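You operate a simulated robot arm through the tools that you are given. There is no shell and no other tool. Be economical: measure what you need, move in short steps, check, and stop when the job is done.

The job below is to be done with a simulated robot arm. You get a single attempt, and the scene is never put back.

JOB
Wind up the tube in the tray till its tail is at mark 75.
Fine: free the yellow lever, lower the green roller before winding, lock the lever again.
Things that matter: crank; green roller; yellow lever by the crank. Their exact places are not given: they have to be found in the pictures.

The check looks at the end state, three seconds after you hand in, the way a careful person would. Anything else that was tipped, shoved, dropped, spilled or broken makes it a failure.

ROBOT AND FRAMES
A 7-joint arm with a two-finger gripper, hanging from a carriage that runs on a rail from [0.004, -1.443] to [-0.004, 1.437] (x, y) and turns from -352 to 335 degrees about z. Base frame: it is fixed where the carriage stands at the start and does not move with it; the origin is on the floor, on the carriage's upright axis, x ahead of it, y to its left, z up. Units: m, degrees, N and s.
Its first joint turns from -166.0 to 166.0 degrees. Places, roughly: crank [0.5, -0.1, 0.9]; green roller [0.6, -0.3, 1]; yellow lever by the crank [0.4, 0.1, 0.9]. Payload 1.37 kg.
The tool frame sits at the grasp point between the pads (the TCP): z along the fingers, y along the line on which they close. The tips reach 0.016 m beyond it. Largest opening 0.092 m; the body of the gripper starts 0.074 m behind the TCP.
Orientation is that of the tool frame in the base frame, as a unit quaternion [x, y, z, w]. With the fingers straight down and closing along the base's y, the tool's x points along the base's -x, its y along +y and its z along -z.

CONTROLS
- The arm moves only by the tool drive_tool. Its argument "motion" is one flat list of numbers, 7 for each row, row after row: the turn, a rotation vector about the tool's x, y, z in units of 8 degrees (1.0 is 8 degrees), then the shift along the tool's x, y, z in units of 30 mm (1.0 is 30 mm), then the closure in counts, from 0 (fully open) to 255 (shut). In form: [wx, wy, wz, dx, dy, dz, hand, wx, wy, wz, dx, dy, dz, hand, ...]. A call has 1 to 12 rows; each row shifts and turns the commanded pose from where the row before left it, along the tool's axes as they then stand. A call with a number of a shift or a turn outside -1 to 1 is refused whole. A row lasts 0.2 s, in which the tool goes at most 0.05 m and 8.6 degrees; a call with a longer step from one row to the next is refused whole, and so is a gripper value outside its range. Where a pose cannot be reached the arm comes as near as it can. A force on the tool above 40 N (or 10 N above the force at the start of the call, whichever is more), or a blocked arm, ends the call early, and 0.2 s more pass. The fingers move at their own pace and stop on an object; they squeeze with about 26 N. The grip force told is the motor's: it shows also when the fingers shut on nothing. Time passes only in rows, and 0.2 s behind the last, so rows that do not move let the fingers close. The reply holds the time, the measured pose of the TCP, the force on the tool along the base axes, the opening and the grip force, in the units named above and with some noise, with the torque about the TCP (base axes, N m) and any sound that the robot's microphone picked up.
- Cameras (640 x 400 px; columns grow to the right, rows downward): "scene" is now at [0.2555, -0.0131, 1.8378]; the picture's right is [-0.27, -0.96, 0.00], its down [-0.90, 0.25, -0.36] and it looks along [0.35, -0.10, -0.93] (base axes); focal length 248 px, centre (320, 200). "wrist" rides on the gripper at [0.071, 0.019, -0.111] in the tool frame; the picture's right is [-0.26, 0.97, 0.00], its down [-0.78, -0.21, -0.59] and it looks along [-0.57, -0.15, 0.81] (tool axes); focal length 280 px, centre (320, 200).
- get_image(camera): a new picture of that camera. The clock stands still meanwhile.
- raise_lower(by): slides the trunk up (or, below 0, down) by that many m; the arm and the scene camera ride with it, the base frame stays. It gives what a move gives, with no picture.
- roll_base(legs): drives the robot by 1 to 6 legs, each [ahead, left, turn to the left] in m, m and degrees, along the robot's own axes; the way and the turn of a leg run together, so that a leg with both is an arc; at most 1.5 m and 180 degrees a leg. The arm and the cameras ride along, it lands a little off, and it stops where it bumps. It keeps to its track: a leg is cut to what the track allows. It gives what a move gives.
- aim_head(pan, tilt): turns the head with the scene camera to pan (to the left, within 155 degrees either way) and tilt (down, from -29 to 69), counted from straight ahead of the robot. It gives what a move gives.
- probe_pixels(camera, pixels): for up to 12 pixels [column, row] of the newest picture of that camera ("zoom" is the newest enlarged one), the place [x, y, z] in the base frame of the surface seen there, good to about 0.002 m. The clock stands still meanwhile.
- enlarge(camera, box): a new picture of the part [left, top, right, bottom] of that camera's present view, enlarged. The clock stands still meanwhile.
- job_done(): hands the job in; it is judged then, once.

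Work in short steps. Measure before you move; look again where a grasp or a placing could have gone wrong, and mend it. You have 80 turns and 48 pictures in all, those below and enlarged ones among them. Open the gripper and draw the arm clear of the work before you hand the job in, unless the task says otherwise; then end with one line.

The tools are called after ">>>" by a JSON object that holds its "op" and its "data". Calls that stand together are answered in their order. drive_tool: Moves the arm, as the interface text tells. Its arguments: {"type":"object","properties":{"motion":{"type":"array"}},"required":["motion"]} The other tools are called the same way: raise_lower (by) slides the trunk up or down; roll_base (legs) drives the base; aim_head (pan, tilt) turns the head that bears the scene camera; get_image (camera) takes a picture; probe_pixels (camera, pixels) gives the place of the surface under pixels of a picture; enlarge (camera, box) takes an enlarged picture of a part of a camera's view; job_done () hands the job in.

At the start:

```text
time_s: 0.0
tcp_pos: [0.4159, -0.1124, 1.2215]
ee_rot: [0.001, 1.0, 0.0, 0.0]
contact_force: [1.6, -0.6, 0.8]
torque: [0.02, 0.01, 0.0]
gripper_width: 0.0922
gripper_force: 0.1
trunk travel left (down, up): [-0.66, 0.0]
robot x, y, heading: [-0.0024, 0.0018, -0.0]
head pan, tilt: [-15.5, 68.8]
```

scene: 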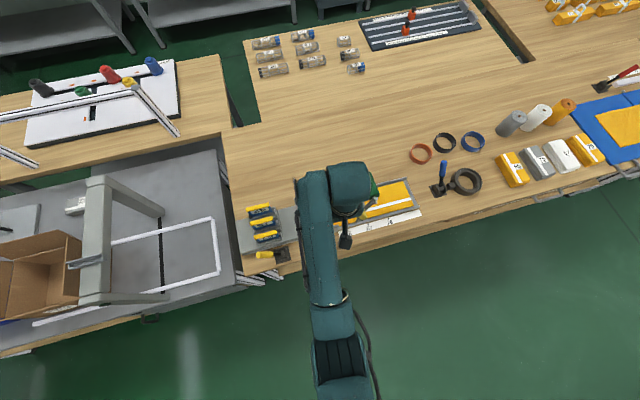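
wrist: 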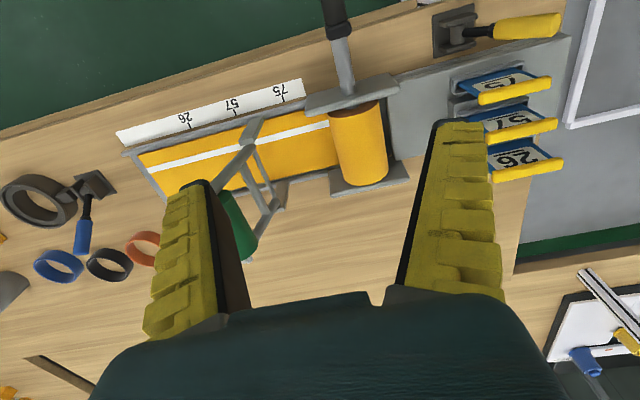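

The wrist picture shows the tray with marks 26/57/75, the yellow roll near (360,140), a green roller near (238,225) and a yellow lever near (525,27). I'll enlarge for detail.

>>> {"op": "enlarge", "data": {"camera": "wrist", "box": [100, 0, 420, 270]}}

>>> {"op": "enlarge", "data": {"camera": "wrist", "box": [300, 0, 600, 190]}}

>>> {"op": "probe_pixels", "data": {"camera": "wrist", "pixels": [[525, 27], [485, 32], [455, 30], [335, 15], [345, 70], [360, 150], [240, 235], [250, 130], [290, 90], [235, 104], [350, 95], [160, 165]]}}

```text
1.48 times, centred on (260, 135) of wrist
```

zoom: 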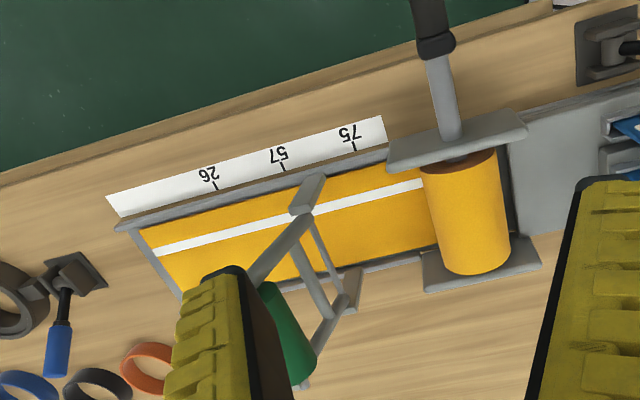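

```text
2.11 times, centred on (450, 95) of wrist
```

zoom: 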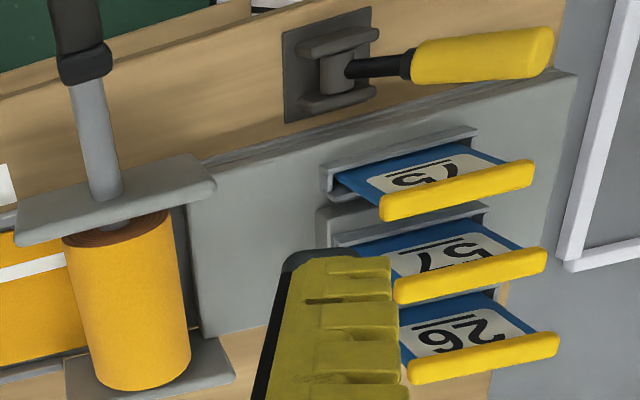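

```text
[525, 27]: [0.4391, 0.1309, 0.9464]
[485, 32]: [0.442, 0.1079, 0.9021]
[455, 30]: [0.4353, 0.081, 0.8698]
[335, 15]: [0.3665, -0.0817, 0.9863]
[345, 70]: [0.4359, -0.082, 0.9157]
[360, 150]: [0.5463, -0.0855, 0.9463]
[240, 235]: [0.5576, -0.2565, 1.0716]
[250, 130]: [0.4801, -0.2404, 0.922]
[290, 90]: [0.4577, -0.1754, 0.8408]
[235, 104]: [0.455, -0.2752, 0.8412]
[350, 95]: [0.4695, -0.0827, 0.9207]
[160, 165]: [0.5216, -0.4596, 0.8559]
```

The arm hides the work from the scene camera. I roll along the rail to the left (the tool is at z 1.22, clear of all) and aim the head back at the machine.

>>> {"op": "roll_base", "data": {"legs": [[0, 0.45, 0]]}}

>>> {"op": "aim_head", "data": {"pan": -50, "tilt": 50}}

>>> {"op": "get_image", "data": {"camera": "scene"}}

```text
time_s: 2.7
tcp_pos: [0.4155, 0.3376, 1.2203]
ee_rot: [0.001, 1.0, 0.0, 0.0]
contact_force: [-0.2, -0.1, -0.1]
torque: [0.01, -0.01, -0.02]
gripper_width: 0.0918
gripper_force: 0.0
trunk travel left (down, up): [-0.66, 0.0]
robot x, y, heading: [0.0012, 0.4535, 0.0]
head pan, tilt: [-15.5, 68.8]
```

```text
time_s: 3.7
tcp_pos: [0.4169, 0.3371, 1.2217]
ee_rot: [0.001, 1.0, 0.0, -0.001]
contact_force: [0.0, 0.3, -0.5]
torque: [0.01, -0.02, 0.03]
gripper_width: 0.0917
gripper_force: 0.1
trunk travel left (down, up): [-0.66, 0.0]
robot x, y, heading: [-0.0017, 0.4486, -0.2]
head pan, tilt: [-50.0, 50.0]
```

```text
43 pictures are left
```

scene: 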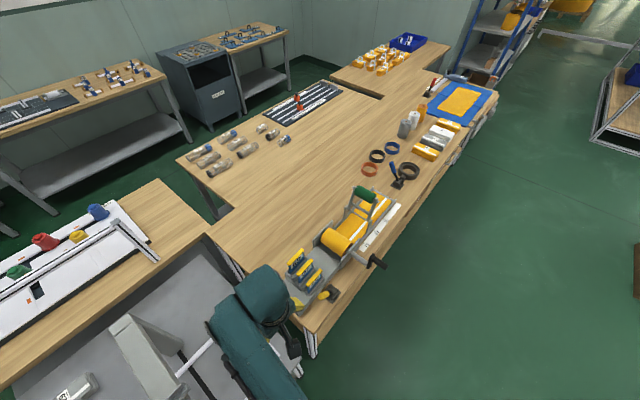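

The machine is now visible around (340,245); I enlarge it.

>>> {"op": "enlarge", "data": {"camera": "scene", "box": [276, 180, 420, 310]}}

```text
3.08 times, centred on (348, 245) of scene
```

zoom: 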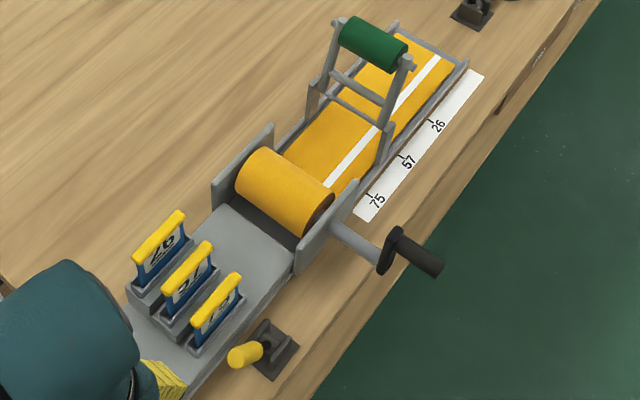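

I measure the key points of crank, roller frame and lever in this zoom.

>>> {"op": "probe_pixels", "data": {"camera": "zoom", "pixels": [[370, 40], [345, 22], [412, 66], [315, 100], [385, 150], [355, 88], [285, 185], [435, 265], [395, 250], [355, 240], [247, 353], [272, 350]]}}

>>> {"op": "probe_pixels", "data": {"camera": "zoom", "pixels": [[340, 22], [400, 62], [312, 112], [388, 128], [330, 80], [440, 50], [390, 30], [265, 155], [320, 215], [340, 195], [385, 262], [410, 250]]}}

```text
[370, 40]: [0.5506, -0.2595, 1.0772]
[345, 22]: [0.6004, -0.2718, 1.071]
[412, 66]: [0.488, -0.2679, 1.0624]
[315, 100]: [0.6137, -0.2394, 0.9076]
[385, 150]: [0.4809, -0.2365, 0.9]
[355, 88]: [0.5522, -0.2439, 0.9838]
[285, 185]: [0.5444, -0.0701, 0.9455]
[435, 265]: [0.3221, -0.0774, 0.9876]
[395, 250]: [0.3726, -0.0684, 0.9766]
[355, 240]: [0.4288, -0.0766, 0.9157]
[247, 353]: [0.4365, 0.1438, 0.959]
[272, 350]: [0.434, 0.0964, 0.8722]
```

```text
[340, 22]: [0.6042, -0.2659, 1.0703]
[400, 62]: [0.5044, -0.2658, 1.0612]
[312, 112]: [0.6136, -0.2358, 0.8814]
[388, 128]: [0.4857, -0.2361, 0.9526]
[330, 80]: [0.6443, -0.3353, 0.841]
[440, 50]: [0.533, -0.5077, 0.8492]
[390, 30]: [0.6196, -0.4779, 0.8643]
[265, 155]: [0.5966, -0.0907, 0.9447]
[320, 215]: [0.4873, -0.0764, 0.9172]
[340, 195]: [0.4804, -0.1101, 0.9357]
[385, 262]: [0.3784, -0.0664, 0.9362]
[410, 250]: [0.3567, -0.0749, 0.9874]
```

The crank handle points to −x at about z 0.98, the lever's knob leans to +y, and the roller's arms pivot somewhere near y −0.24. I roll back, and tilt the tool up so the wrist camera sees the machine from the front.

>>> {"op": "roll_base", "data": {"legs": [[0, -0.45, 0]]}}

>>> {"op": "drive_tool", "data": {"motion": [0, -1, 0, 0.9, 0, 0, 0, 0, -1, 0, 0.9, 0, 0, 0, 0, -1, 0, 0.9, 0, 0, 0, 0, -1, 0, 0.5, 0, -0.5, 0, 0, -1, 0, 0, 0, -0.5, 0, 0, 0, 0, 0, 0, 0, 0]}}

>>> {"op": "get_image", "data": {"camera": "wrist"}}

```text
time_s: 6.4
tcp_pos: [0.4161, -0.1122, 1.2205]
ee_rot: [0.002, 1.0, 0.001, 0.0]
contact_force: [0.0, 0.5, -0.7]
torque: [0.01, -0.01, 0.02]
gripper_width: 0.0916
gripper_force: 0.0
trunk travel left (down, up): [-0.66, 0.0]
robot x, y, heading: [-0.0002, 0.0032, -0.1]
head pan, tilt: [-50.0, 50.0]
```

```text
time_s: 7.8
tcp_pos: [0.3094, -0.1126, 1.2307]
ee_rot: [0.003, 0.939, -0.001, 0.343]
contact_force: [0.7, -0.5, 0.7]
torque: [0.01, 0.01, 0.01]
gripper_width: 0.0922
gripper_force: 0.1
trunk travel left (down, up): [-0.66, 0.0]
robot x, y, heading: [-0.0001, 0.0027, -0.1]
head pan, tilt: [-50.0, 50.0]
```

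```text
41 pictures are left
```

wrist: 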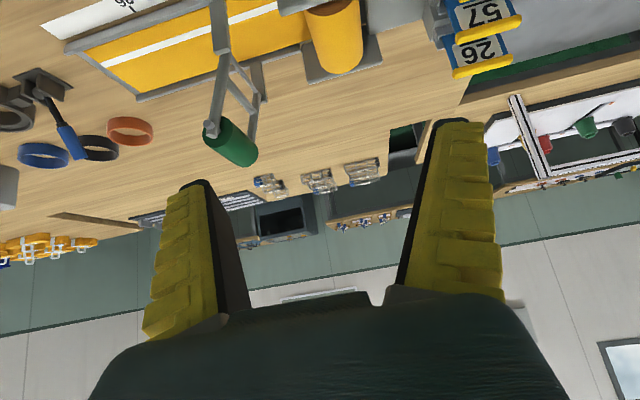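

The view works but is too high; I lower the trunk 0.2 m (the tool at x 0.31 stays in front of the crank, above its z).

>>> {"op": "raise_lower", "data": {"by": -0.18}}

>>> {"op": "get_image", "data": {"camera": "wrist"}}

```text
time_s: 9.8
tcp_pos: [0.3088, -0.1124, 1.0499]
ee_rot: [0.003, 0.94, -0.001, 0.342]
contact_force: [-0.7, 1.0, -0.6]
torque: [-0.01, 0.02, 0.04]
gripper_width: 0.0919
gripper_force: 0.1
trunk travel left (down, up): [-0.48, 0.18]
robot x, y, heading: [-0.0034, 0.0027, -0.3]
head pan, tilt: [-50.0, 50.0]
```

```text
40 pictures are left
```

wrist: 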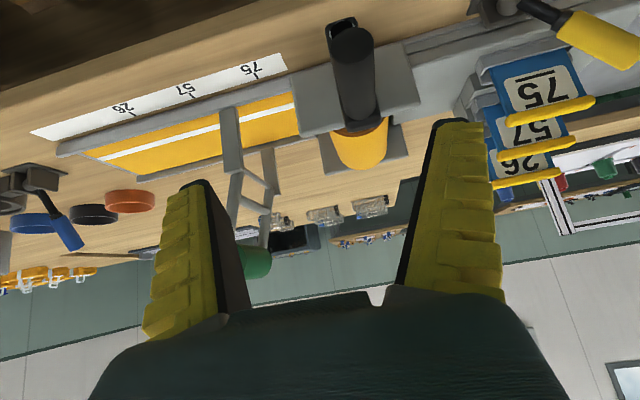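

>>> {"op": "enlarge", "data": {"camera": "wrist", "box": [20, 0, 420, 290]}}

>>> {"op": "probe_pixels", "data": {"camera": "wrist", "pixels": [[231, 112], [231, 150], [234, 180], [262, 262], [125, 108], [188, 90], [252, 71], [352, 40], [352, 85], [352, 120], [600, 40], [540, 12]]}}

```text
1.38 times, centred on (220, 145) of wrist
```

zoom: 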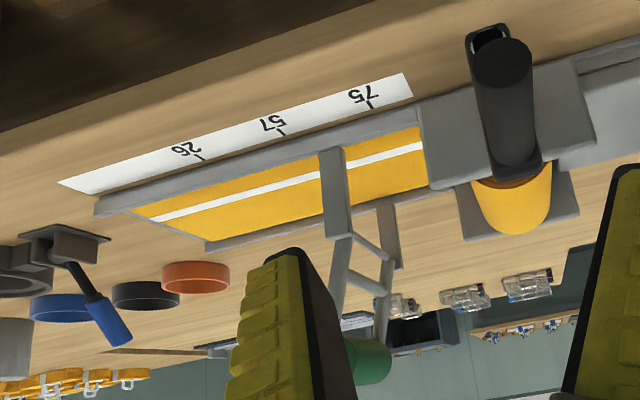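

```text
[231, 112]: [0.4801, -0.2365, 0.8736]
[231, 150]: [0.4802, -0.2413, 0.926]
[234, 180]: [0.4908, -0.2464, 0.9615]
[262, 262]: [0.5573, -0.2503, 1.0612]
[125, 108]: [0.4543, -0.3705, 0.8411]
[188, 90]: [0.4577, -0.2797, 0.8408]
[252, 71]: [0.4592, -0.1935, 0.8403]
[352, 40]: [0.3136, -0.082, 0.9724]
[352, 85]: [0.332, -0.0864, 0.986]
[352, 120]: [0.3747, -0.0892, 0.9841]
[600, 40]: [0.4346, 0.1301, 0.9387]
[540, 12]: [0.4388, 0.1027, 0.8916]
```

Roller arms pivot near y −0.237, z 0.94 and lean 14° away from the roll; lowering should bring it onto the roll. Now a closer look at the lever.

>>> {"op": "drive_tool", "data": {"motion": [0, 0, 0, 0, 1, 0, 0, 0, 0, 0, 0, 1, 0, 0, 0, 0, 0, 0, 1, 0, 0, 0, 0, 0, 0, 1, 0, 0, 0, 0, 0, 0, 1, 0, 0, 0, 0, 0, 0, 0, 0, 0]}}

>>> {"op": "enlarge", "data": {"camera": "wrist", "box": [280, 0, 600, 200]}}

```text
time_s: 11.2
tcp_pos: [0.3101, 0.0381, 1.0515]
ee_rot: [0.003, 0.94, -0.001, 0.342]
contact_force: [0.1, -0.1, 0.5]
torque: [0.01, -0.02, 0.01]
gripper_width: 0.0919
gripper_force: 0.1
trunk travel left (down, up): [-0.48, 0.18]
robot x, y, heading: [0.0007, 0.0042, -0.1]
head pan, tilt: [-50.0, 50.0]
```

```text
2.00 times, centred on (440, 100) of wrist
```

zoom: 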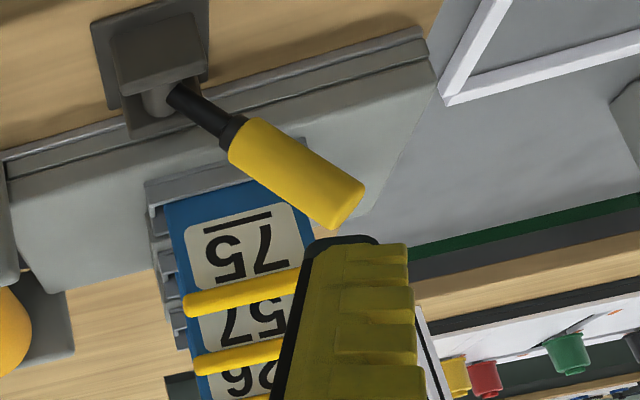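

I measure the lever's pivot, neck and knob.

>>> {"op": "probe_pixels", "data": {"camera": "zoom", "pixels": [[97, 60], [205, 30], [150, 60], [155, 100], [185, 97], [215, 120], [240, 140], [300, 175], [345, 205], [355, 180], [320, 215], [160, 20]]}}

```text
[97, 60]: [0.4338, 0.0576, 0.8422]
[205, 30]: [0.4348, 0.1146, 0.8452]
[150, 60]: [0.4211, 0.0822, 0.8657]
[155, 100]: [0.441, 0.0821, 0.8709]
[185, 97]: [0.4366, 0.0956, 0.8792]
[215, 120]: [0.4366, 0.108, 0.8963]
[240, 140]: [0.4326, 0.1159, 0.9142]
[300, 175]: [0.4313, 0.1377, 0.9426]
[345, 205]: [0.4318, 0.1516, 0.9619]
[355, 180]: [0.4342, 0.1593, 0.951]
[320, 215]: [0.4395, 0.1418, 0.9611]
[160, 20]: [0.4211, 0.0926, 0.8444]
```

Lever pivot is about (0.44, 0.085, 0.866), knob 36° towards +y. I check the number-plate heights, then bring the tool upright.

>>> {"op": "probe_pixels", "data": {"camera": "zoom", "pixels": [[190, 305], [290, 280], [200, 365], [240, 225]]}}

>>> {"op": "drive_tool", "data": {"motion": [0, 1, 0, 0, 0.8, -0.5, 88, 0, 1, 0, 0, 0.8, -0.3, 88, 0, 1, 0, -0.8, 0.8, 0, 88, 0, 1, 0, -0.9, 0.8, 0, 88, 0, 1, 0, -1, 0, 0, 88, 0, 0, 0, -0.6, 0, 0, 88, 0, 0, 0, 0, 0, 0, 88]}}

```text
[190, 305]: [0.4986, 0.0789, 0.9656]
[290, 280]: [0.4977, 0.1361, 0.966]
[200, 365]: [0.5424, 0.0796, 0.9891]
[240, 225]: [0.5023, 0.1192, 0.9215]
```

```text
time_s: 12.8
tcp_pos: [0.3923, 0.1335, 1.0903]
ee_rot: [0.002, 1.0, 0.0, 0.0]
contact_force: [-0.6, 0.2, -0.3]
torque: [-0.05, 0.04, 0.01]
gripper_width: 0.0627
gripper_force: 2.0
trunk travel left (down, up): [-0.48, 0.18]
robot x, y, heading: [-0.0006, 0.0004, -0.2]
head pan, tilt: [-50.0, 50.0]
```

Tool upright at (0.392, 0.134, 1.09), open 0.063 m. I move over the knob and down to straddle it.

>>> {"op": "drive_tool", "data": {"motion": [0, 0, 0, -0.9, 0.3, 0, 88, 0, 0, 0, -0.8, 0, 0.4, 88, 0, 0, 0, 0, 0, 1, 88, 0, 0, 0, 0, 0, 1, 88, 0, 0, 0, 0, 0, 1, 88, 0, 0, 0, 0, 0, 1, 88, 0, 0, 0, 0, 0, 0.2, 88, 0, 0, 0, 0, 0, 0, 88]}}

>>> {"op": "get_image", "data": {"camera": "wrist"}}

```text
time_s: 14.6
tcp_pos: [0.4432, 0.1424, 0.9528]
ee_rot: [0.002, 1.0, -0.001, 0.001]
contact_force: [-0.4, 0.5, 0.2]
torque: [-0.02, 0.01, 0.0]
gripper_width: 0.0627
gripper_force: 1.8
trunk travel left (down, up): [-0.48, 0.18]
robot x, y, heading: [-0.0007, -0.0016, -0.3]
head pan, tilt: [-50.0, 50.0]
```

```text
37 pictures are left
```

wrist: 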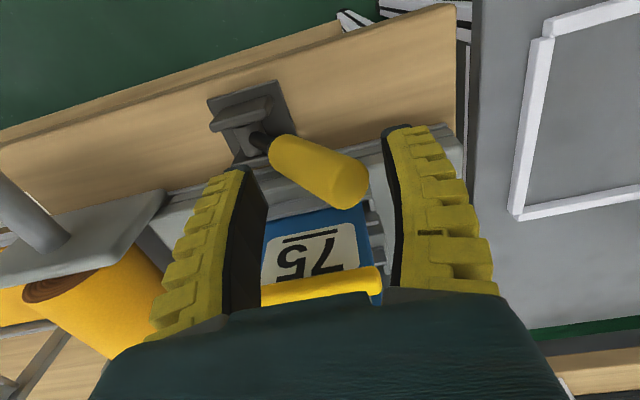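

The knob sits between the fingers at (320,170). I sweep towards −y, gently, the +y finger pushing it.

>>> {"op": "drive_tool", "data": {"motion": [0, 0, 0, 0, -0.5, 0, 88, 0, 0, 0, 0, -0.5, 0, 88, 0, 0, 0, 0, -0.5, 0, 88, 0, 0, 0, 0, -0.5, 0, 88, 0, 0, 0, 0, -0.4, 0, 88, 0, 0, 0, 0, 0, 0, 88]}}

```text
time_s: 16.0
tcp_pos: [0.4418, 0.0697, 0.9524]
ee_rot: [0.002, 1.0, 0.0, -0.001]
contact_force: [0.1, -0.3, 0.6]
torque: [-0.01, -0.04, 0.01]
gripper_width: 0.0632
gripper_force: 1.9
trunk travel left (down, up): [-0.48, 0.18]
robot x, y, heading: [0.0011, 0.0005, -0.3]
head pan, tilt: [-50.0, 50.0]
```

It moved with hardly any force; I carry on to y 0.02.

>>> {"op": "drive_tool", "data": {"motion": [0, 0, 0, 0, -0.4, 0, 88, 0, 0, 0, 0, -0.4, 0, 88, 0, 0, 0, 0, -0.4, 0, 88, 0, 0, 0, 0, -0.4, 0, 88, 0, 0, 0, 0, 0, 0, 88]}}

>>> {"op": "get_image", "data": {"camera": "wrist"}}

```text
time_s: 17.2
tcp_pos: [0.4436, 0.0209, 0.952]
ee_rot: [0.003, 1.0, 0.001, 0.0]
contact_force: [0.6, -0.6, -0.6]
torque: [0.0, -0.01, -0.04]
gripper_width: 0.0627
gripper_force: 1.7
trunk travel left (down, up): [-0.48, 0.18]
robot x, y, heading: [-0.0019, 0.007, -0.2]
head pan, tilt: [-50.0, 50.0]
```

```text
36 pictures are left
```

wrist: 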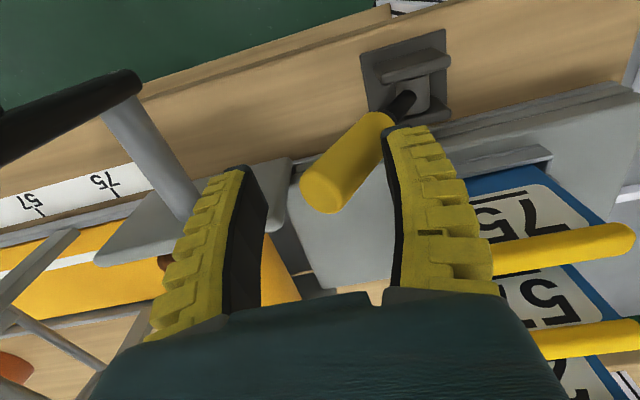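

The lever has passed to the −y side. I push on a little in small steps to find its stop.

>>> {"op": "drive_tool", "data": {"motion": [0, 0, 0, 0, -0.25, 0, 88, 0, 0, 0, 0, -0.25, 0, 88, 0, 0, 0, 0, -0.25, 0, 88, 0, 0, 0, 0, 0, 0, 88]}}

>>> {"op": "get_image", "data": {"camera": "wrist"}}

```text
time_s: 18.2
tcp_pos: [0.442, 0.0026, 0.954]
ee_rot: [0.002, 1.0, 0.002, 0.0]
contact_force: [-2.9, 12.0, 4.9]
torque: [0.21, 0.11, 0.15]
gripper_width: 0.0727
gripper_force: 10.5
trunk travel left (down, up): [-0.48, 0.18]
robot x, y, heading: [0.0025, 0.0042, -0.4]
head pan, tilt: [-50.0, 50.0]
```

```text
35 pictures are left
```

wrist: 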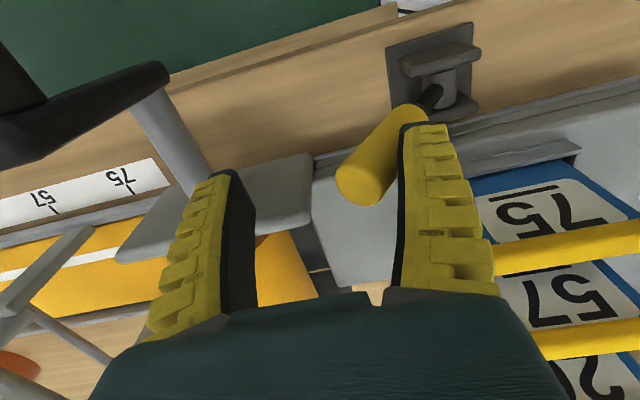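

A firm 12 N means the stop is reached: lever is over. I measure it, back off +y a bit and rise to clear.

>>> {"op": "probe_pixels", "data": {"camera": "wrist", "pixels": [[355, 185], [375, 150], [405, 115], [432, 97], [135, 75], [25, 60], [115, 190], [50, 207]]}}

>>> {"op": "drive_tool", "data": {"motion": [0, 0, 0, 0, 0.4, 0, 88, 0, 0, 0, 0, 0.1, 0, 88, 0, 0, 0, 0, 0, -1, 88, 0, 0, 0, 0, 0, -1, 88, 0, 0, 0, 0, 0, -1, 88, 0, 0, 0, 0, 0, -1, 88, 0, 0, 0, 0, 0, 0, 88]}}

```text
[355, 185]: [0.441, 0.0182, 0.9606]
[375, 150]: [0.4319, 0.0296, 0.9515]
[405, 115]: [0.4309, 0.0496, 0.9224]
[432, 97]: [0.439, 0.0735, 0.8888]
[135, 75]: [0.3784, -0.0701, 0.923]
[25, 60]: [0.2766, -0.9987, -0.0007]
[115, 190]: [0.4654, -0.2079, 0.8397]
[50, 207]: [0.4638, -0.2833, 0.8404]
```

```text
time_s: 19.8
tcp_pos: [0.4418, 0.0152, 1.0733]
ee_rot: [0.003, 1.0, 0.0, 0.0]
contact_force: [-0.2, 0.4, -0.3]
torque: [0.01, -0.04, 0.02]
gripper_width: 0.0631
gripper_force: 1.9
trunk travel left (down, up): [-0.48, 0.18]
robot x, y, heading: [-0.0002, 0.0014, -0.5]
head pan, tilt: [-50.0, 50.0]
```

Lever now leans −y at its other stop (knob end y≈0.018). Next the roller: raise, shift the base along the rail, then reach in behind it (−y side).

>>> {"op": "drive_tool", "data": {"motion": [0, 0, 0, 0, 0, -1, 200, 0, 0, 0, 0, 0, -1, 255, 0, 0, 0, 0, 0, -1, 255, 0, 0, 0, 0, 0, 0, 255]}}

>>> {"op": "roll_base", "data": {"legs": [[0, -0.35, 0]]}}

>>> {"op": "drive_tool", "data": {"motion": [0, 0, 0, -1, 0, 0, 255, 0, 0, 0, -1, 0, 0, 255, 0, 0, 0, -1, 0, 0, 255, 0, 0, 0, 0, 0, 0, 255]}}

```text
time_s: 20.8
tcp_pos: [0.4421, 0.0152, 1.1636]
ee_rot: [0.002, 1.0, 0.0, 0.0]
contact_force: [-0.3, -0.4, -0.9]
torque: [-0.01, -0.04, -0.02]
gripper_width: 0.0
gripper_force: 25.7
trunk travel left (down, up): [-0.48, 0.18]
robot x, y, heading: [-0.0015, 0.0032, -0.3]
head pan, tilt: [-50.0, 50.0]
```

```text
time_s: 23.1
tcp_pos: [0.4436, -0.3376, 1.1628]
ee_rot: [0.003, 1.0, 0.0, 0.001]
contact_force: [-0.5, 0.1, -0.7]
torque: [0.0, 0.01, -0.01]
gripper_width: 0.0
gripper_force: 26.5
trunk travel left (down, up): [-0.48, 0.18]
robot x, y, heading: [-0.0009, -0.3491, -0.3]
head pan, tilt: [-50.0, 50.0]
```

```text
time_s: 24.1
tcp_pos: [0.5332, -0.3387, 1.1622]
ee_rot: [0.003, 1.0, -0.001, 0.001]
contact_force: [0.5, 0.1, 0.6]
torque: [-0.02, 0.0, -0.07]
gripper_width: 0.0001
gripper_force: 26.1
trunk travel left (down, up): [-0.48, 0.18]
robot x, y, heading: [0.0011, -0.3516, -0.3]
head pan, tilt: [-50.0, 50.0]
```

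Reach is fine. I go down behind the roller to z 1.05 and push +y gently.

>>> {"op": "drive_tool", "data": {"motion": [0, 0, 0, -0.4, 0, 1, 255, 0, 0, 0, 0, 0, 1, 255, 0, 0, 0, 0, 0, 1, 255, 0, 0, 0, 0, 0, 0.7, 255, 0, 0, 0, 0, 0, 0, 255]}}

>>> {"op": "get_image", "data": {"camera": "wrist"}}

```text
time_s: 25.3
tcp_pos: [0.5454, -0.3383, 1.0506]
ee_rot: [0.004, 1.0, 0.0, 0.0]
contact_force: [-0.2, -0.7, -0.5]
torque: [-0.02, -0.01, 0.03]
gripper_width: 0.0
gripper_force: 25.7
trunk travel left (down, up): [-0.48, 0.18]
robot x, y, heading: [0.0011, -0.3488, -0.5]
head pan, tilt: [-50.0, 50.0]
```

```text
34 pictures are left
```

wrist: 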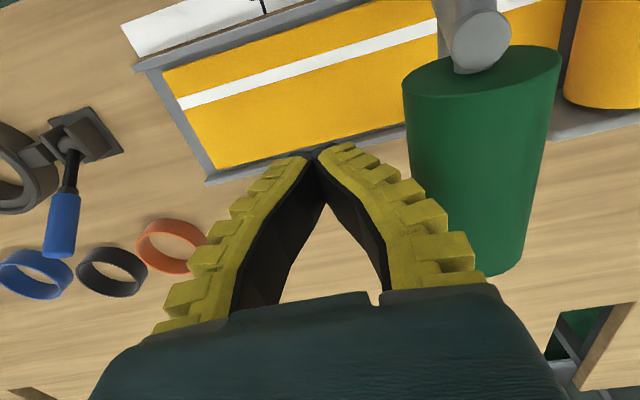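

Fingers stand clear left of the roller (at 480,160). Pushing +y 0.09 m.

>>> {"op": "drive_tool", "data": {"motion": [0, 0, 0, 0, 0.6, 0, 255, 0, 0, 0, 0, 0.6, 0, 255, 0, 0, 0, 0, 0.6, 0, 255, 0, 0, 0, 0, 0.6, 0, 255, 0, 0, 0, 0, 0.6, 0, 255, 0, 0, 0, 0, 0, 0, 255]}}

>>> {"op": "get_image", "data": {"camera": "wrist"}}

```text
time_s: 26.7
tcp_pos: [0.5451, -0.2485, 1.0514]
ee_rot: [0.003, 1.0, -0.001, 0.0]
contact_force: [0.3, 0.2, -0.1]
torque: [0.04, 0.02, 0.03]
gripper_width: 0.0
gripper_force: 26.2
trunk travel left (down, up): [-0.48, 0.18]
robot x, y, heading: [0.0016, -0.3517, -0.3]
head pan, tilt: [-50.0, 50.0]
```

```text
33 pictures are left
```

wrist: 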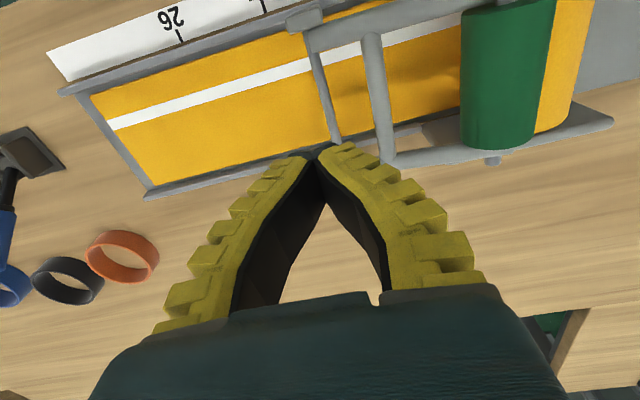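

The roller has swung over; I check where it rests.

>>> {"op": "probe_pixels", "data": {"camera": "wrist", "pixels": [[505, 20], [500, 80], [500, 130], [560, 80], [310, 35], [380, 90], [385, 150], [180, 40], [125, 120], [100, 105], [150, 180], [265, 5]]}}

>>> {"op": "drive_tool", "data": {"motion": [0, 0, 0, 0, 0, -1, 255, 0, 0, 0, 0, 0, -1, 255, 0, 0, 0, 0, 0, -1, 255, 0, 0, 0, 1, 0, -0.5, 255, 0, 0, 0, 1, 0, 0, 255, 0, 0, 0, 1, 0, 0, 255, 0, 0, 0, 0, 0, 0, 255]}}

```text
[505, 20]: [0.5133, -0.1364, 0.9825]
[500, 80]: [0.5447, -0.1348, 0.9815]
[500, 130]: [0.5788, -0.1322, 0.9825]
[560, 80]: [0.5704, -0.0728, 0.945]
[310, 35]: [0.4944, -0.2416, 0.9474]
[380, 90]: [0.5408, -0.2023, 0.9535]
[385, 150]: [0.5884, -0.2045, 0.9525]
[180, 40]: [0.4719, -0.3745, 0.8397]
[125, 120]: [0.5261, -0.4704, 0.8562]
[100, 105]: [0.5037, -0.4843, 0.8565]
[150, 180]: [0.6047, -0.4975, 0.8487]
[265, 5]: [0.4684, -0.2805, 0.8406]
```

```text
time_s: 28.3
tcp_pos: [0.4562, -0.2475, 1.1564]
ee_rot: [0.003, 1.0, 0.001, 0.0]
contact_force: [-0.2, -0.4, 0.4]
torque: [0.01, -0.01, 0.0]
gripper_width: 0.0
gripper_force: 25.5
trunk travel left (down, up): [-0.48, 0.18]
robot x, y, heading: [0.0, -0.3459, -0.3]
head pan, tilt: [-50.0, 50.0]
```

The roller now rests on the roll (top z 0.98 at y −0.135): lowered. Tail is near y −0.485. Next the crank: roll +0.17 m, open the hand, lean the tool 16° and pull back to x 0.335 above the handle.

>>> {"op": "roll_base", "data": {"legs": [[0, 0.17, 0]]}}

>>> {"op": "drive_tool", "data": {"motion": [0, -1, 0, 0.9, 0, 0, 100, 0, -1, 0, 0.9, 0, 0, 100, 0, 0, 0, 1, 0, -0.2, 100, 0, 0, 0, 1, 0, -0.2, 100, 0, 0, 0, 0.3, 0, -0.5, 100, 0, 0, 0, 0, 0, 0, 100]}}

>>> {"op": "get_image", "data": {"camera": "wrist"}}

```text
time_s: 29.8
tcp_pos: [0.4556, -0.0796, 1.1558]
ee_rot: [0.003, 1.0, 0.0, 0.0]
contact_force: [-0.6, 0.3, -0.4]
torque: [0.02, 0.03, -0.01]
gripper_width: 0.0
gripper_force: 25.6
trunk travel left (down, up): [-0.48, 0.18]
robot x, y, heading: [0.0001, -0.1829, -0.3]
head pan, tilt: [-50.0, 50.0]
```

```text
time_s: 31.2
tcp_pos: [0.3277, -0.0782, 1.1593]
ee_rot: [0.004, 0.99, -0.001, 0.14]
contact_force: [-0.6, 0.5, -0.6]
torque: [0.01, 0.01, 0.01]
gripper_width: 0.0586
gripper_force: 1.7
trunk travel left (down, up): [-0.48, 0.18]
robot x, y, heading: [0.0003, -0.1804, -0.5]
head pan, tilt: [-50.0, 50.0]
```

```text
32 pictures are left
```

wrist: 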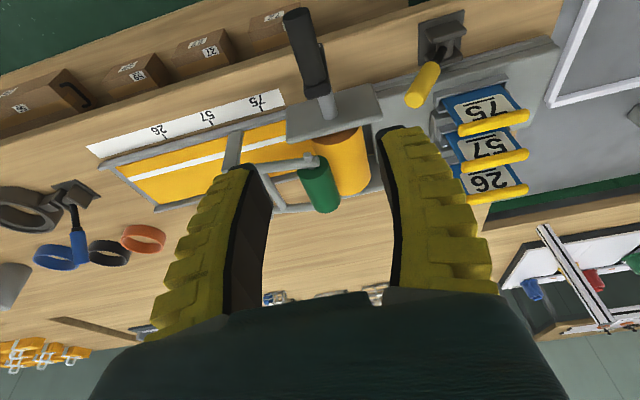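

The handle is at (305,50), with boxes on a lower shelf beyond the edge. I measure handle, axle, marks and table edge on an enlarged view.

>>> {"op": "enlarge", "data": {"camera": "wrist", "box": [80, 0, 400, 200]}}

>>> {"op": "probe_pixels", "data": {"camera": "wrist", "pixels": [[298, 20], [306, 55], [317, 75], [294, 56], [318, 52], [328, 108], [324, 96], [332, 104], [240, 60], [215, 50], [200, 55], [120, 90]]}}

```text
2.00 times, centred on (240, 100) of wrist
```

zoom: 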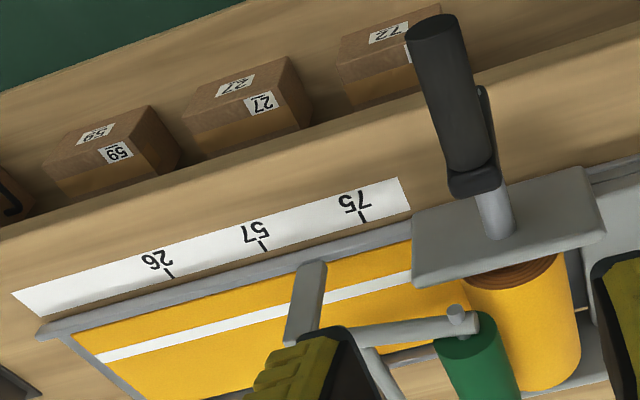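

```text
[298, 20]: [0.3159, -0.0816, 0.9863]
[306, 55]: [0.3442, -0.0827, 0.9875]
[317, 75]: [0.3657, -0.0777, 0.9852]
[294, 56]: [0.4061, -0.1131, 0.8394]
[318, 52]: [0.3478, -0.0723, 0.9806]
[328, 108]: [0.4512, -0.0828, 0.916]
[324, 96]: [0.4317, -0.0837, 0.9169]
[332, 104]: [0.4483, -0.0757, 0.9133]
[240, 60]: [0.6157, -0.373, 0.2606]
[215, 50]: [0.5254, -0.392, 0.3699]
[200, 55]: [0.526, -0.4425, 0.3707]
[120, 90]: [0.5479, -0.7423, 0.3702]
```

Measuring ticks and table edge from the zoom.

>>> {"op": "probe_pixels", "data": {"camera": "zoom", "pixels": [[169, 273], [263, 246], [363, 215], [300, 155], [300, 145], [300, 165], [90, 350], [75, 338], [140, 395], [485, 95], [430, 90], [475, 170]]}}

```text
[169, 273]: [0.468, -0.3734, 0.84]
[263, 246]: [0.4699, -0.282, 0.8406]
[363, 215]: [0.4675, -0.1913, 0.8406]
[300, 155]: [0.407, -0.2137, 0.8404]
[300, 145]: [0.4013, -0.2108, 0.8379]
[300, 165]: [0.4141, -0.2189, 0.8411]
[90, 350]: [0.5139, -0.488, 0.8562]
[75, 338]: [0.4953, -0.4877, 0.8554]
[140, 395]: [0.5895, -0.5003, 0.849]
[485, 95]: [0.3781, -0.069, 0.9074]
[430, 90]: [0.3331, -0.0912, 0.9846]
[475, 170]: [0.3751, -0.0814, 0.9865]
```

Ticks: 26 at y −0.373, 57 at −0.282, 75 at −0.191; tail at −0.488. Crank axis ≈ (y −0.082, z 0.9085), handle centre ≈ (y −0.081, z 0.973), radius 0.0645. I descend over the handle.

>>> {"op": "drive_tool", "data": {"motion": [0, 0, 0, 0.213, -0.1, 0.86, 100, 0, 0, 0, 0.213, 0, 0.86, 100, 0, 0, 0, 0.213, 0, 0.86, 100, 0, 0, 0, 0.213, 0, 0.86, 100, 0, 0, 0, 0.213, 0, 0.86, 100, 0, 0, 0, 0.213, 0, 0.86, 100, 0, 0, 0, 0.213, 0, 0.86, 100, 0, 0, 0, 0, 0, 0, 100]}}

>>> {"op": "get_image", "data": {"camera": "wrist"}}

```text
time_s: 33.0
tcp_pos: [0.3348, -0.0818, 0.9738]
ee_rot: [0.004, 0.99, -0.001, 0.139]
contact_force: [0.1, 0.3, -0.7]
torque: [-0.01, -0.02, -0.03]
gripper_width: 0.0583
gripper_force: 1.8
trunk travel left (down, up): [-0.48, 0.18]
robot x, y, heading: [0.0006, -0.1791, -0.3]
head pan, tilt: [-50.0, 50.0]
```

```text
30 pictures are left
```

wrist: 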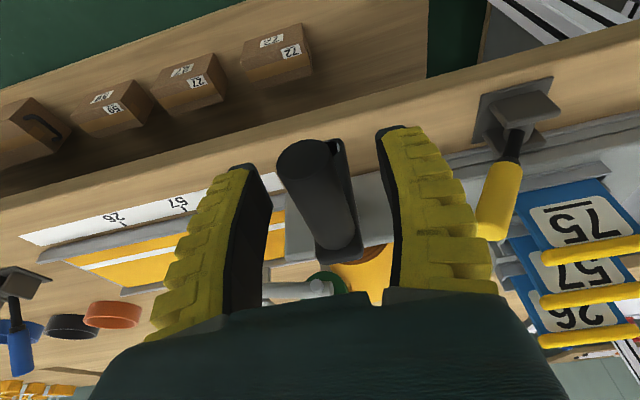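

The handle lies between the pads. I close to learn its width.

>>> {"op": "drive_tool", "data": {"motion": [0, 0, 0, 0, 0, 0, 170, 0, 0, 0, 0, 0, 0, 185, 0, 0, 0, 0, 0, 0, 195, 0, 0, 0, 0, 0, 0, 195]}}

```text
time_s: 34.0
tcp_pos: [0.3347, -0.0805, 0.9725]
ee_rot: [0.004, 0.99, -0.001, 0.139]
contact_force: [0.2, 0.0, 0.3]
torque: [-0.01, -0.02, -0.03]
gripper_width: 0.0257
gripper_force: 2.9
trunk travel left (down, up): [-0.48, 0.18]
robot x, y, heading: [0.0006, -0.1807, -0.6]
head pan, tilt: [-50.0, 50.0]
```

Handle is 0.0255 m thick, lightly held. I grip a bit firmer and start winding clockwise (seen from the robot): handle top towards −y, 45°.

>>> {"op": "drive_tool", "data": {"motion": [0, 0, 0, 0, 0, 0, 215, 0, 0, 0, 0.02, -0.556, 0.0705, 215, 0, 0, 0, 0.059, -0.519, 0.206, 215, 0, 0, 0, 0.094, -0.445, 0.328, 215, 0, 0, 0, 0, 0, 0, 215]}}

>>> {"op": "get_image", "data": {"camera": "wrist"}}

```text
time_s: 35.2
tcp_pos: [0.3346, -0.1214, 0.9545]
ee_rot: [0.003, 0.99, 0.002, 0.139]
contact_force: [6.9, 18.2, -16.5]
torque: [0.13, 0.12, 0.32]
gripper_width: 0.0159
gripper_force: 28.3
trunk travel left (down, up): [-0.48, 0.18]
robot x, y, heading: [0.0022, -0.1809, -0.5]
head pan, tilt: [-50.0, 50.0]
```

```text
29 pictures are left
```

wrist: 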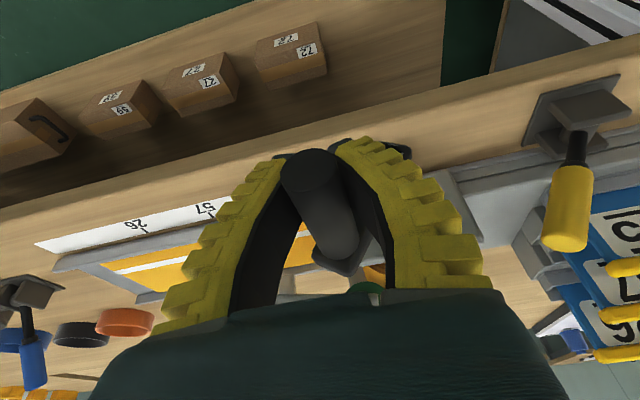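

Resistance of 18 N and the handle seems to sit near the tips. I measure where handle and tail really are.

>>> {"op": "probe_pixels", "data": {"camera": "wrist", "pixels": [[310, 175], [325, 200], [345, 235], [330, 160], [295, 180], [345, 260], [565, 210], [105, 265], [330, 175]]}}

```text
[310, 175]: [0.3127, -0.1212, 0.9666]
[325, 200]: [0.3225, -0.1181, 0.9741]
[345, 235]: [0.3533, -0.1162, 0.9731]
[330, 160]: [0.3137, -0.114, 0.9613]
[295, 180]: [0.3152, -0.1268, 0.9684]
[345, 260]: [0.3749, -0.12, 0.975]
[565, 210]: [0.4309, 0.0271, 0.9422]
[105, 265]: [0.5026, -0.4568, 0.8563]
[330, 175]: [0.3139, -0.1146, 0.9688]
```

The crank does turn: handle now at (y −0.121, z 0.960), tail moved from −0.488 to about −0.457. The strain came from a hard, wedging grip. I loosen to a cage, untilt and recentre, to drive with the fingers' sides from now on.

>>> {"op": "drive_tool", "data": {"motion": [0, 0, 0, 0, 0, 0, 180, 0, 0, 0, 0, 0, 0, 175, 0, 1, 0, 0.1, 0, -0.1, 175, 0, 1, 0, 0, 0, -0.1, 175, 0, 0, 0, 0, 0, 0, 175]}}

>>> {"op": "get_image", "data": {"camera": "wrist"}}

```text
time_s: 36.4
tcp_pos: [0.3318, -0.1265, 0.9612]
ee_rot: [0.003, 1.0, 0.0, -0.001]
contact_force: [0.1, 0.3, -0.2]
torque: [0.03, -0.03, -0.01]
gripper_width: 0.0325
gripper_force: 2.4
trunk travel left (down, up): [-0.48, 0.18]
robot x, y, heading: [0.001, -0.1806, -0.3]
head pan, tilt: [-50.0, 50.0]
```

```text
28 pictures are left
```

wrist: 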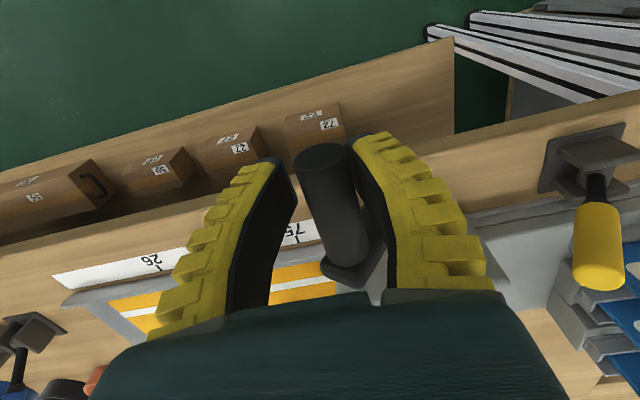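

The handle stayed put (no spring-back). I go on 40° more with the tool leaning along by 8° a row.

>>> {"op": "drive_tool", "data": {"motion": [-1, 0, 0, 0, -0.2, 0.22, 175, -1, 0, 0, 0, -0.23, 0.22, 175, -1, 0, 0, 0, -0.23, 0.2, 175, -1, 0, 0, 0, -0.23, 0.195, 175, -1, 0, 0, 0, -0.23, 0.195, 175, 0, 0, 0, 0, 0, 0, 175]}}

>>> {"op": "get_image", "data": {"camera": "wrist"}}

```text
time_s: 37.8
tcp_pos: [0.3304, -0.1503, 0.9221]
ee_rot: [0.003, 0.939, 0.343, 0.001]
contact_force: [-1.3, 1.3, 0.3]
torque: [-0.03, -0.05, 0.01]
gripper_width: 0.0338
gripper_force: 3.6
trunk travel left (down, up): [-0.48, 0.18]
robot x, y, heading: [-0.0004, -0.1791, -0.5]
head pan, tilt: [-50.0, 50.0]
```

```text
27 pictures are left
```

wrist: 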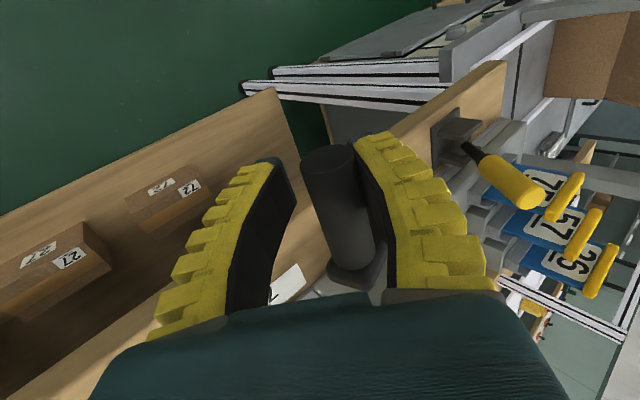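

Low force and the handle stays caged; φ≈79°. I continue to φ≈111°, leaning two rows more.

>>> {"op": "drive_tool", "data": {"motion": [-1, 0, 0, 0, -0.225, 0.225, 175, -1, 0, 0, 0, -0.225, 0.225, 175, 0, 0, 0, 0, -0.225, 0.22, 175, 0, 0, 0, 0, -0.195, 0.25, 175, 0, 0, 0, 0, 0, 0, 175]}}

>>> {"op": "get_image", "data": {"camera": "wrist"}}

```text
time_s: 39.0
tcp_pos: [0.3304, -0.1471, 0.8838]
ee_rot: [0.003, 0.883, 0.469, 0.002]
contact_force: [0.0, 1.1, 1.8]
torque: [-0.02, 0.01, -0.04]
gripper_width: 0.0336
gripper_force: 3.1
trunk travel left (down, up): [-0.48, 0.18]
robot x, y, heading: [0.0015, -0.179, -0.3]
head pan, tilt: [-50.0, 50.0]
```

```text
26 pictures are left
```

wrist: 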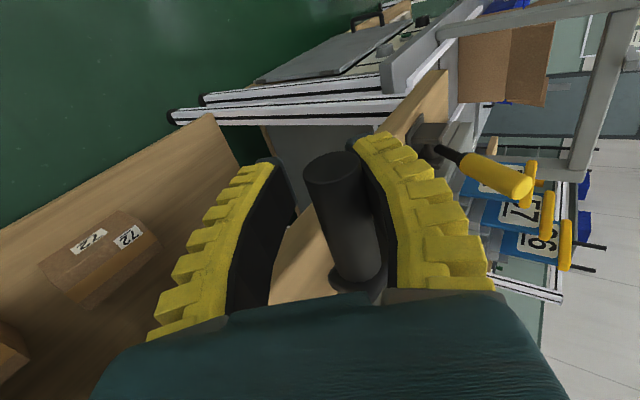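

φ≈111°. Before swinging the tool's lean the other way about the handle, I locate the handle's centre.

>>> {"op": "probe_pixels", "data": {"camera": "wrist", "pixels": [[330, 168], [312, 172], [352, 165], [330, 155], [330, 182], [340, 220]]}}

```text
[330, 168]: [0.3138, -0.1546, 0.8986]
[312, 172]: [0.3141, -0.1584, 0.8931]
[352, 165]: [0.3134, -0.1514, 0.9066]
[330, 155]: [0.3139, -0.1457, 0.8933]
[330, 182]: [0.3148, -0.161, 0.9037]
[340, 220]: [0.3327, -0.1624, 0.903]
```

Fitting the three handle places gives axis (y −0.082, z 0.901), R 0.0715; handle at φ≈93°. I centre on the handle and swing the lean to about −32°, hand a bit wider.

>>> {"op": "drive_tool", "data": {"motion": [0, 0, 0, 0, 0.2, -0.35, 165, 1, 0, 0, 0, 0, 0, 165, 1, 0, 0, 0, 0, 0, 165, 1, 0, 0, 0, 0, 0, 165, 1, 0, 0, 0, 0, 0, 165, 1, 0, 0, 0, 0, 0, 165, 1, 0, 0, 0, 0, 0, 165, 1, 0, 0, 0, 0, 0, 165, 1, 0, 0, 0, 0, 0, 165, 1, 0, 0, 0, 0, 0, 165, 1, 0, 0, 0, 0, 0, 165, 1, 0, 0, 0, 0, 0, 165]}}

>>> {"op": "get_image", "data": {"camera": "wrist"}}

```text
time_s: 41.6
tcp_pos: [0.3302, -0.1514, 0.895]
ee_rot: [0.004, 0.961, -0.277, 0.001]
contact_force: [-0.4, 0.3, -0.2]
torque: [0.0, 0.02, -0.01]
gripper_width: 0.0361
gripper_force: 2.6
trunk travel left (down, up): [-0.48, 0.18]
robot x, y, heading: [0.0011, -0.1822, -0.2]
head pan, tilt: [-50.0, 50.0]
```

```text
25 pictures are left
```

wrist: 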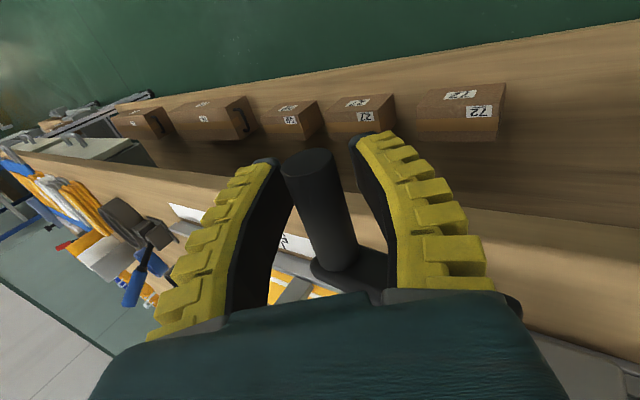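

Lean is now −32° and the handle is still caged. I drive on from φ≈95° to 145°.

>>> {"op": "drive_tool", "data": {"motion": [0, 0, 0, 0, 0.278, 0.308, 172, 0, 0, 0, 0, 0.327, 0.255, 175, 0, 0, 0, 0, 0.366, 0.195, 175, 0, 0, 0, 0, 0.395, 0.128, 175, 0, 0, 0, 0, 0.411, 0.058, 175, 0, 0, 0, 0, 0, 0, 175]}}

>>> {"op": "get_image", "data": {"camera": "wrist"}}

```text
time_s: 42.5
tcp_pos: [0.3294, -0.1416, 0.8576]
ee_rot: [0.009, 0.959, -0.282, -0.002]
contact_force: [-8.4, -13.0, 14.6]
torque: [1.33, -1.01, 0.09]
gripper_width: 0.0352
gripper_force: 4.3
trunk travel left (down, up): [-0.48, 0.18]
robot x, y, heading: [-0.0032, -0.1798, -0.4]
head pan, tilt: [-50.0, 50.0]
stopped in row 4: the force on the tool passed its limit at 52 N (the readings are from after the stop); the commanded pose is now the measured one
```

```text
24 pictures are left
```

wrist: 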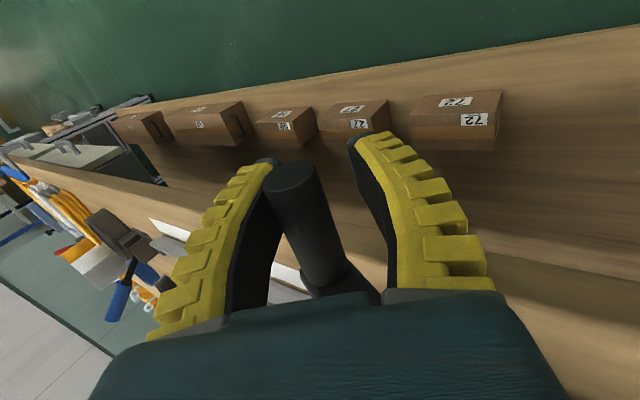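

The force limit tripped: torque points to the gripper's body touching the crank hub. I locate the handle, then back off and tilt the tool outward 24° so the body clears the hub.

>>> {"op": "probe_pixels", "data": {"camera": "wrist", "pixels": [[292, 178], [275, 180], [310, 172], [325, 240], [345, 285], [370, 290]]}}

>>> {"op": "drive_tool", "data": {"motion": [0, 0, 0, 0.15, -0.1, -0.1, 175, 0, -1, 0, 0, 0, 0, 175, 0, -1, 0, 0, 0, 0, 175, 0, -1, 0, 0, 0, 0, 175, 0, 0, 0, 0, 0, 0, 175]}}

>>> {"op": "get_image", "data": {"camera": "wrist"}}

```text
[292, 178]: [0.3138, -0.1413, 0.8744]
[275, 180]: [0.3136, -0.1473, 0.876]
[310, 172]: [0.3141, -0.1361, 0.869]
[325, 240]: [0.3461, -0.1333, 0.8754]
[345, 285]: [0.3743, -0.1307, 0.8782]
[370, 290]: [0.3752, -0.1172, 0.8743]
```

```text
time_s: 43.7
tcp_pos: [0.3271, -0.1394, 0.8614]
ee_rot: [-0.051, 0.939, -0.276, 0.2]
contact_force: [-0.4, -0.8, -0.8]
torque: [0.03, -0.02, 0.0]
gripper_width: 0.0331
gripper_force: 3.0
trunk travel left (down, up): [-0.48, 0.18]
robot x, y, heading: [-0.0013, -0.1824, -0.4]
head pan, tilt: [-50.0, 50.0]
```

```text
23 pictures are left
```

wrist: 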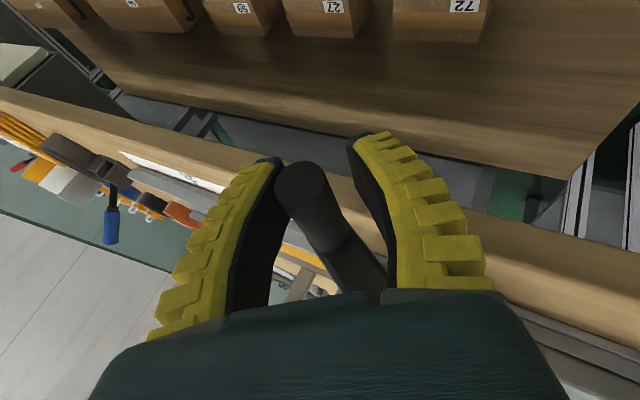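

Force gone; handle at φ≈115–120°, against the left finger. I drive on 40° with the tilted tool.

>>> {"op": "drive_tool", "data": {"motion": [0, 0, 0, 0.074, 0.355, 0.165, 175, 0, 0, 0, 0.047, 0.381, 0.106, 175, 0, 0, 0, 0.02, 0.395, 0.044, 175, 0, 0, 0, -0.008, 0.397, -0.019, 175, 0, 0, 0, 0, 0, 0, 175]}}

>>> {"op": "get_image", "data": {"camera": "wrist"}}

```text
time_s: 44.9
tcp_pos: [0.3277, -0.1046, 0.8294]
ee_rot: [-0.05, 0.939, -0.275, 0.199]
contact_force: [0.4, -0.7, -1.1]
torque: [-0.04, -0.02, -0.02]
gripper_width: 0.0333
gripper_force: 2.8
trunk travel left (down, up): [-0.48, 0.18]
robot x, y, heading: [-0.0003, -0.1825, -0.3]
head pan, tilt: [-50.0, 50.0]
```

```text
22 pictures are left
```

wrist: 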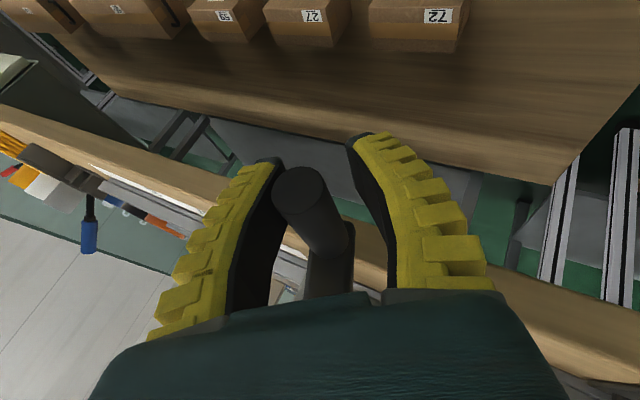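

Works with no strain; φ≈155°. I continue to about 205° while swinging the lean back through vertical.

>>> {"op": "drive_tool", "data": {"motion": [-0.914, 0, 0.407, -0.025, 0.449, -0.057, 175, -0.914, 0, 0.407, -0.031, 0.447, -0.069, 175, -0.914, 0, 0.407, -0.036, 0.444, -0.082, 175, -0.914, 0, 0.407, -0.042, 0.44, -0.094, 175, -0.914, 0, 0.407, -0.047, 0.437, -0.106, 175, 0, 0, 0, 0, 0, 0, 175]}}

>>> {"op": "get_image", "data": {"camera": "wrist"}}

```text
time_s: 46.3
tcp_pos: [0.3284, -0.0397, 0.8236]
ee_rot: [0.022, 0.976, 0.063, 0.21]
contact_force: [0.1, -2.9, -0.1]
torque: [0.04, -0.02, -0.08]
gripper_width: 0.0341
gripper_force: 3.3
trunk travel left (down, up): [-0.48, 0.18]
robot x, y, heading: [0.0002, -0.1837, -0.5]
head pan, tilt: [-50.0, 50.0]
```

```text
21 pictures are left
```

wrist: 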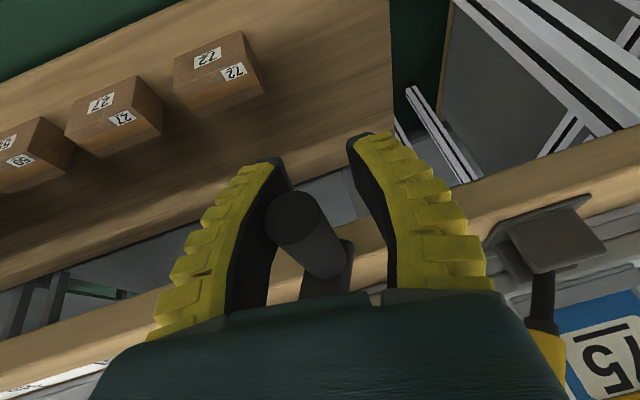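

Still smooth. I check handle position before going on.

>>> {"op": "probe_pixels", "data": {"camera": "wrist", "pixels": [[292, 218], [268, 220], [315, 212], [292, 240]]}}

```text
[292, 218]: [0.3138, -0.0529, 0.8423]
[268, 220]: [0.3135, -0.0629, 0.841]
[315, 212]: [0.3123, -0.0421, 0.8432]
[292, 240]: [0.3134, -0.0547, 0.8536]
```

Handle at φ≈205° (y −0.053, z 0.8425), as planned. On to φ≈255° with lean to +47°.

>>> {"op": "drive_tool", "data": {"motion": [-0.914, 0, 0.407, -0.077, 0.466, -0.174, 175, -0.914, 0, 0.407, -0.083, 0.462, -0.186, 175, -0.914, 0, 0.407, -0.088, 0.456, -0.197, 175, -0.914, 0, 0.407, -0.093, 0.451, -0.208, 175, -0.914, 0, 0.407, -0.098, 0.445, -0.22, 175, 0, 0, 0, 0, 0, 0, 175]}}

>>> {"op": "get_image", "data": {"camera": "wrist"}}

```text
time_s: 47.7
tcp_pos: [0.3293, 0.0096, 0.8793]
ee_rot: [0.09, 0.894, 0.394, 0.194]
contact_force: [-0.2, -3.1, -2.8]
torque: [0.05, -0.02, -0.01]
gripper_width: 0.0346
gripper_force: 3.6
trunk travel left (down, up): [-0.48, 0.18]
robot x, y, heading: [-0.001, -0.1797, -0.5]
head pan, tilt: [-50.0, 50.0]
```

```text
20 pictures are left
```

wrist: 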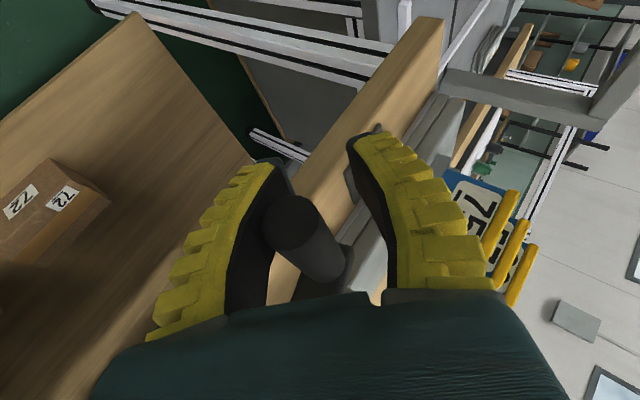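

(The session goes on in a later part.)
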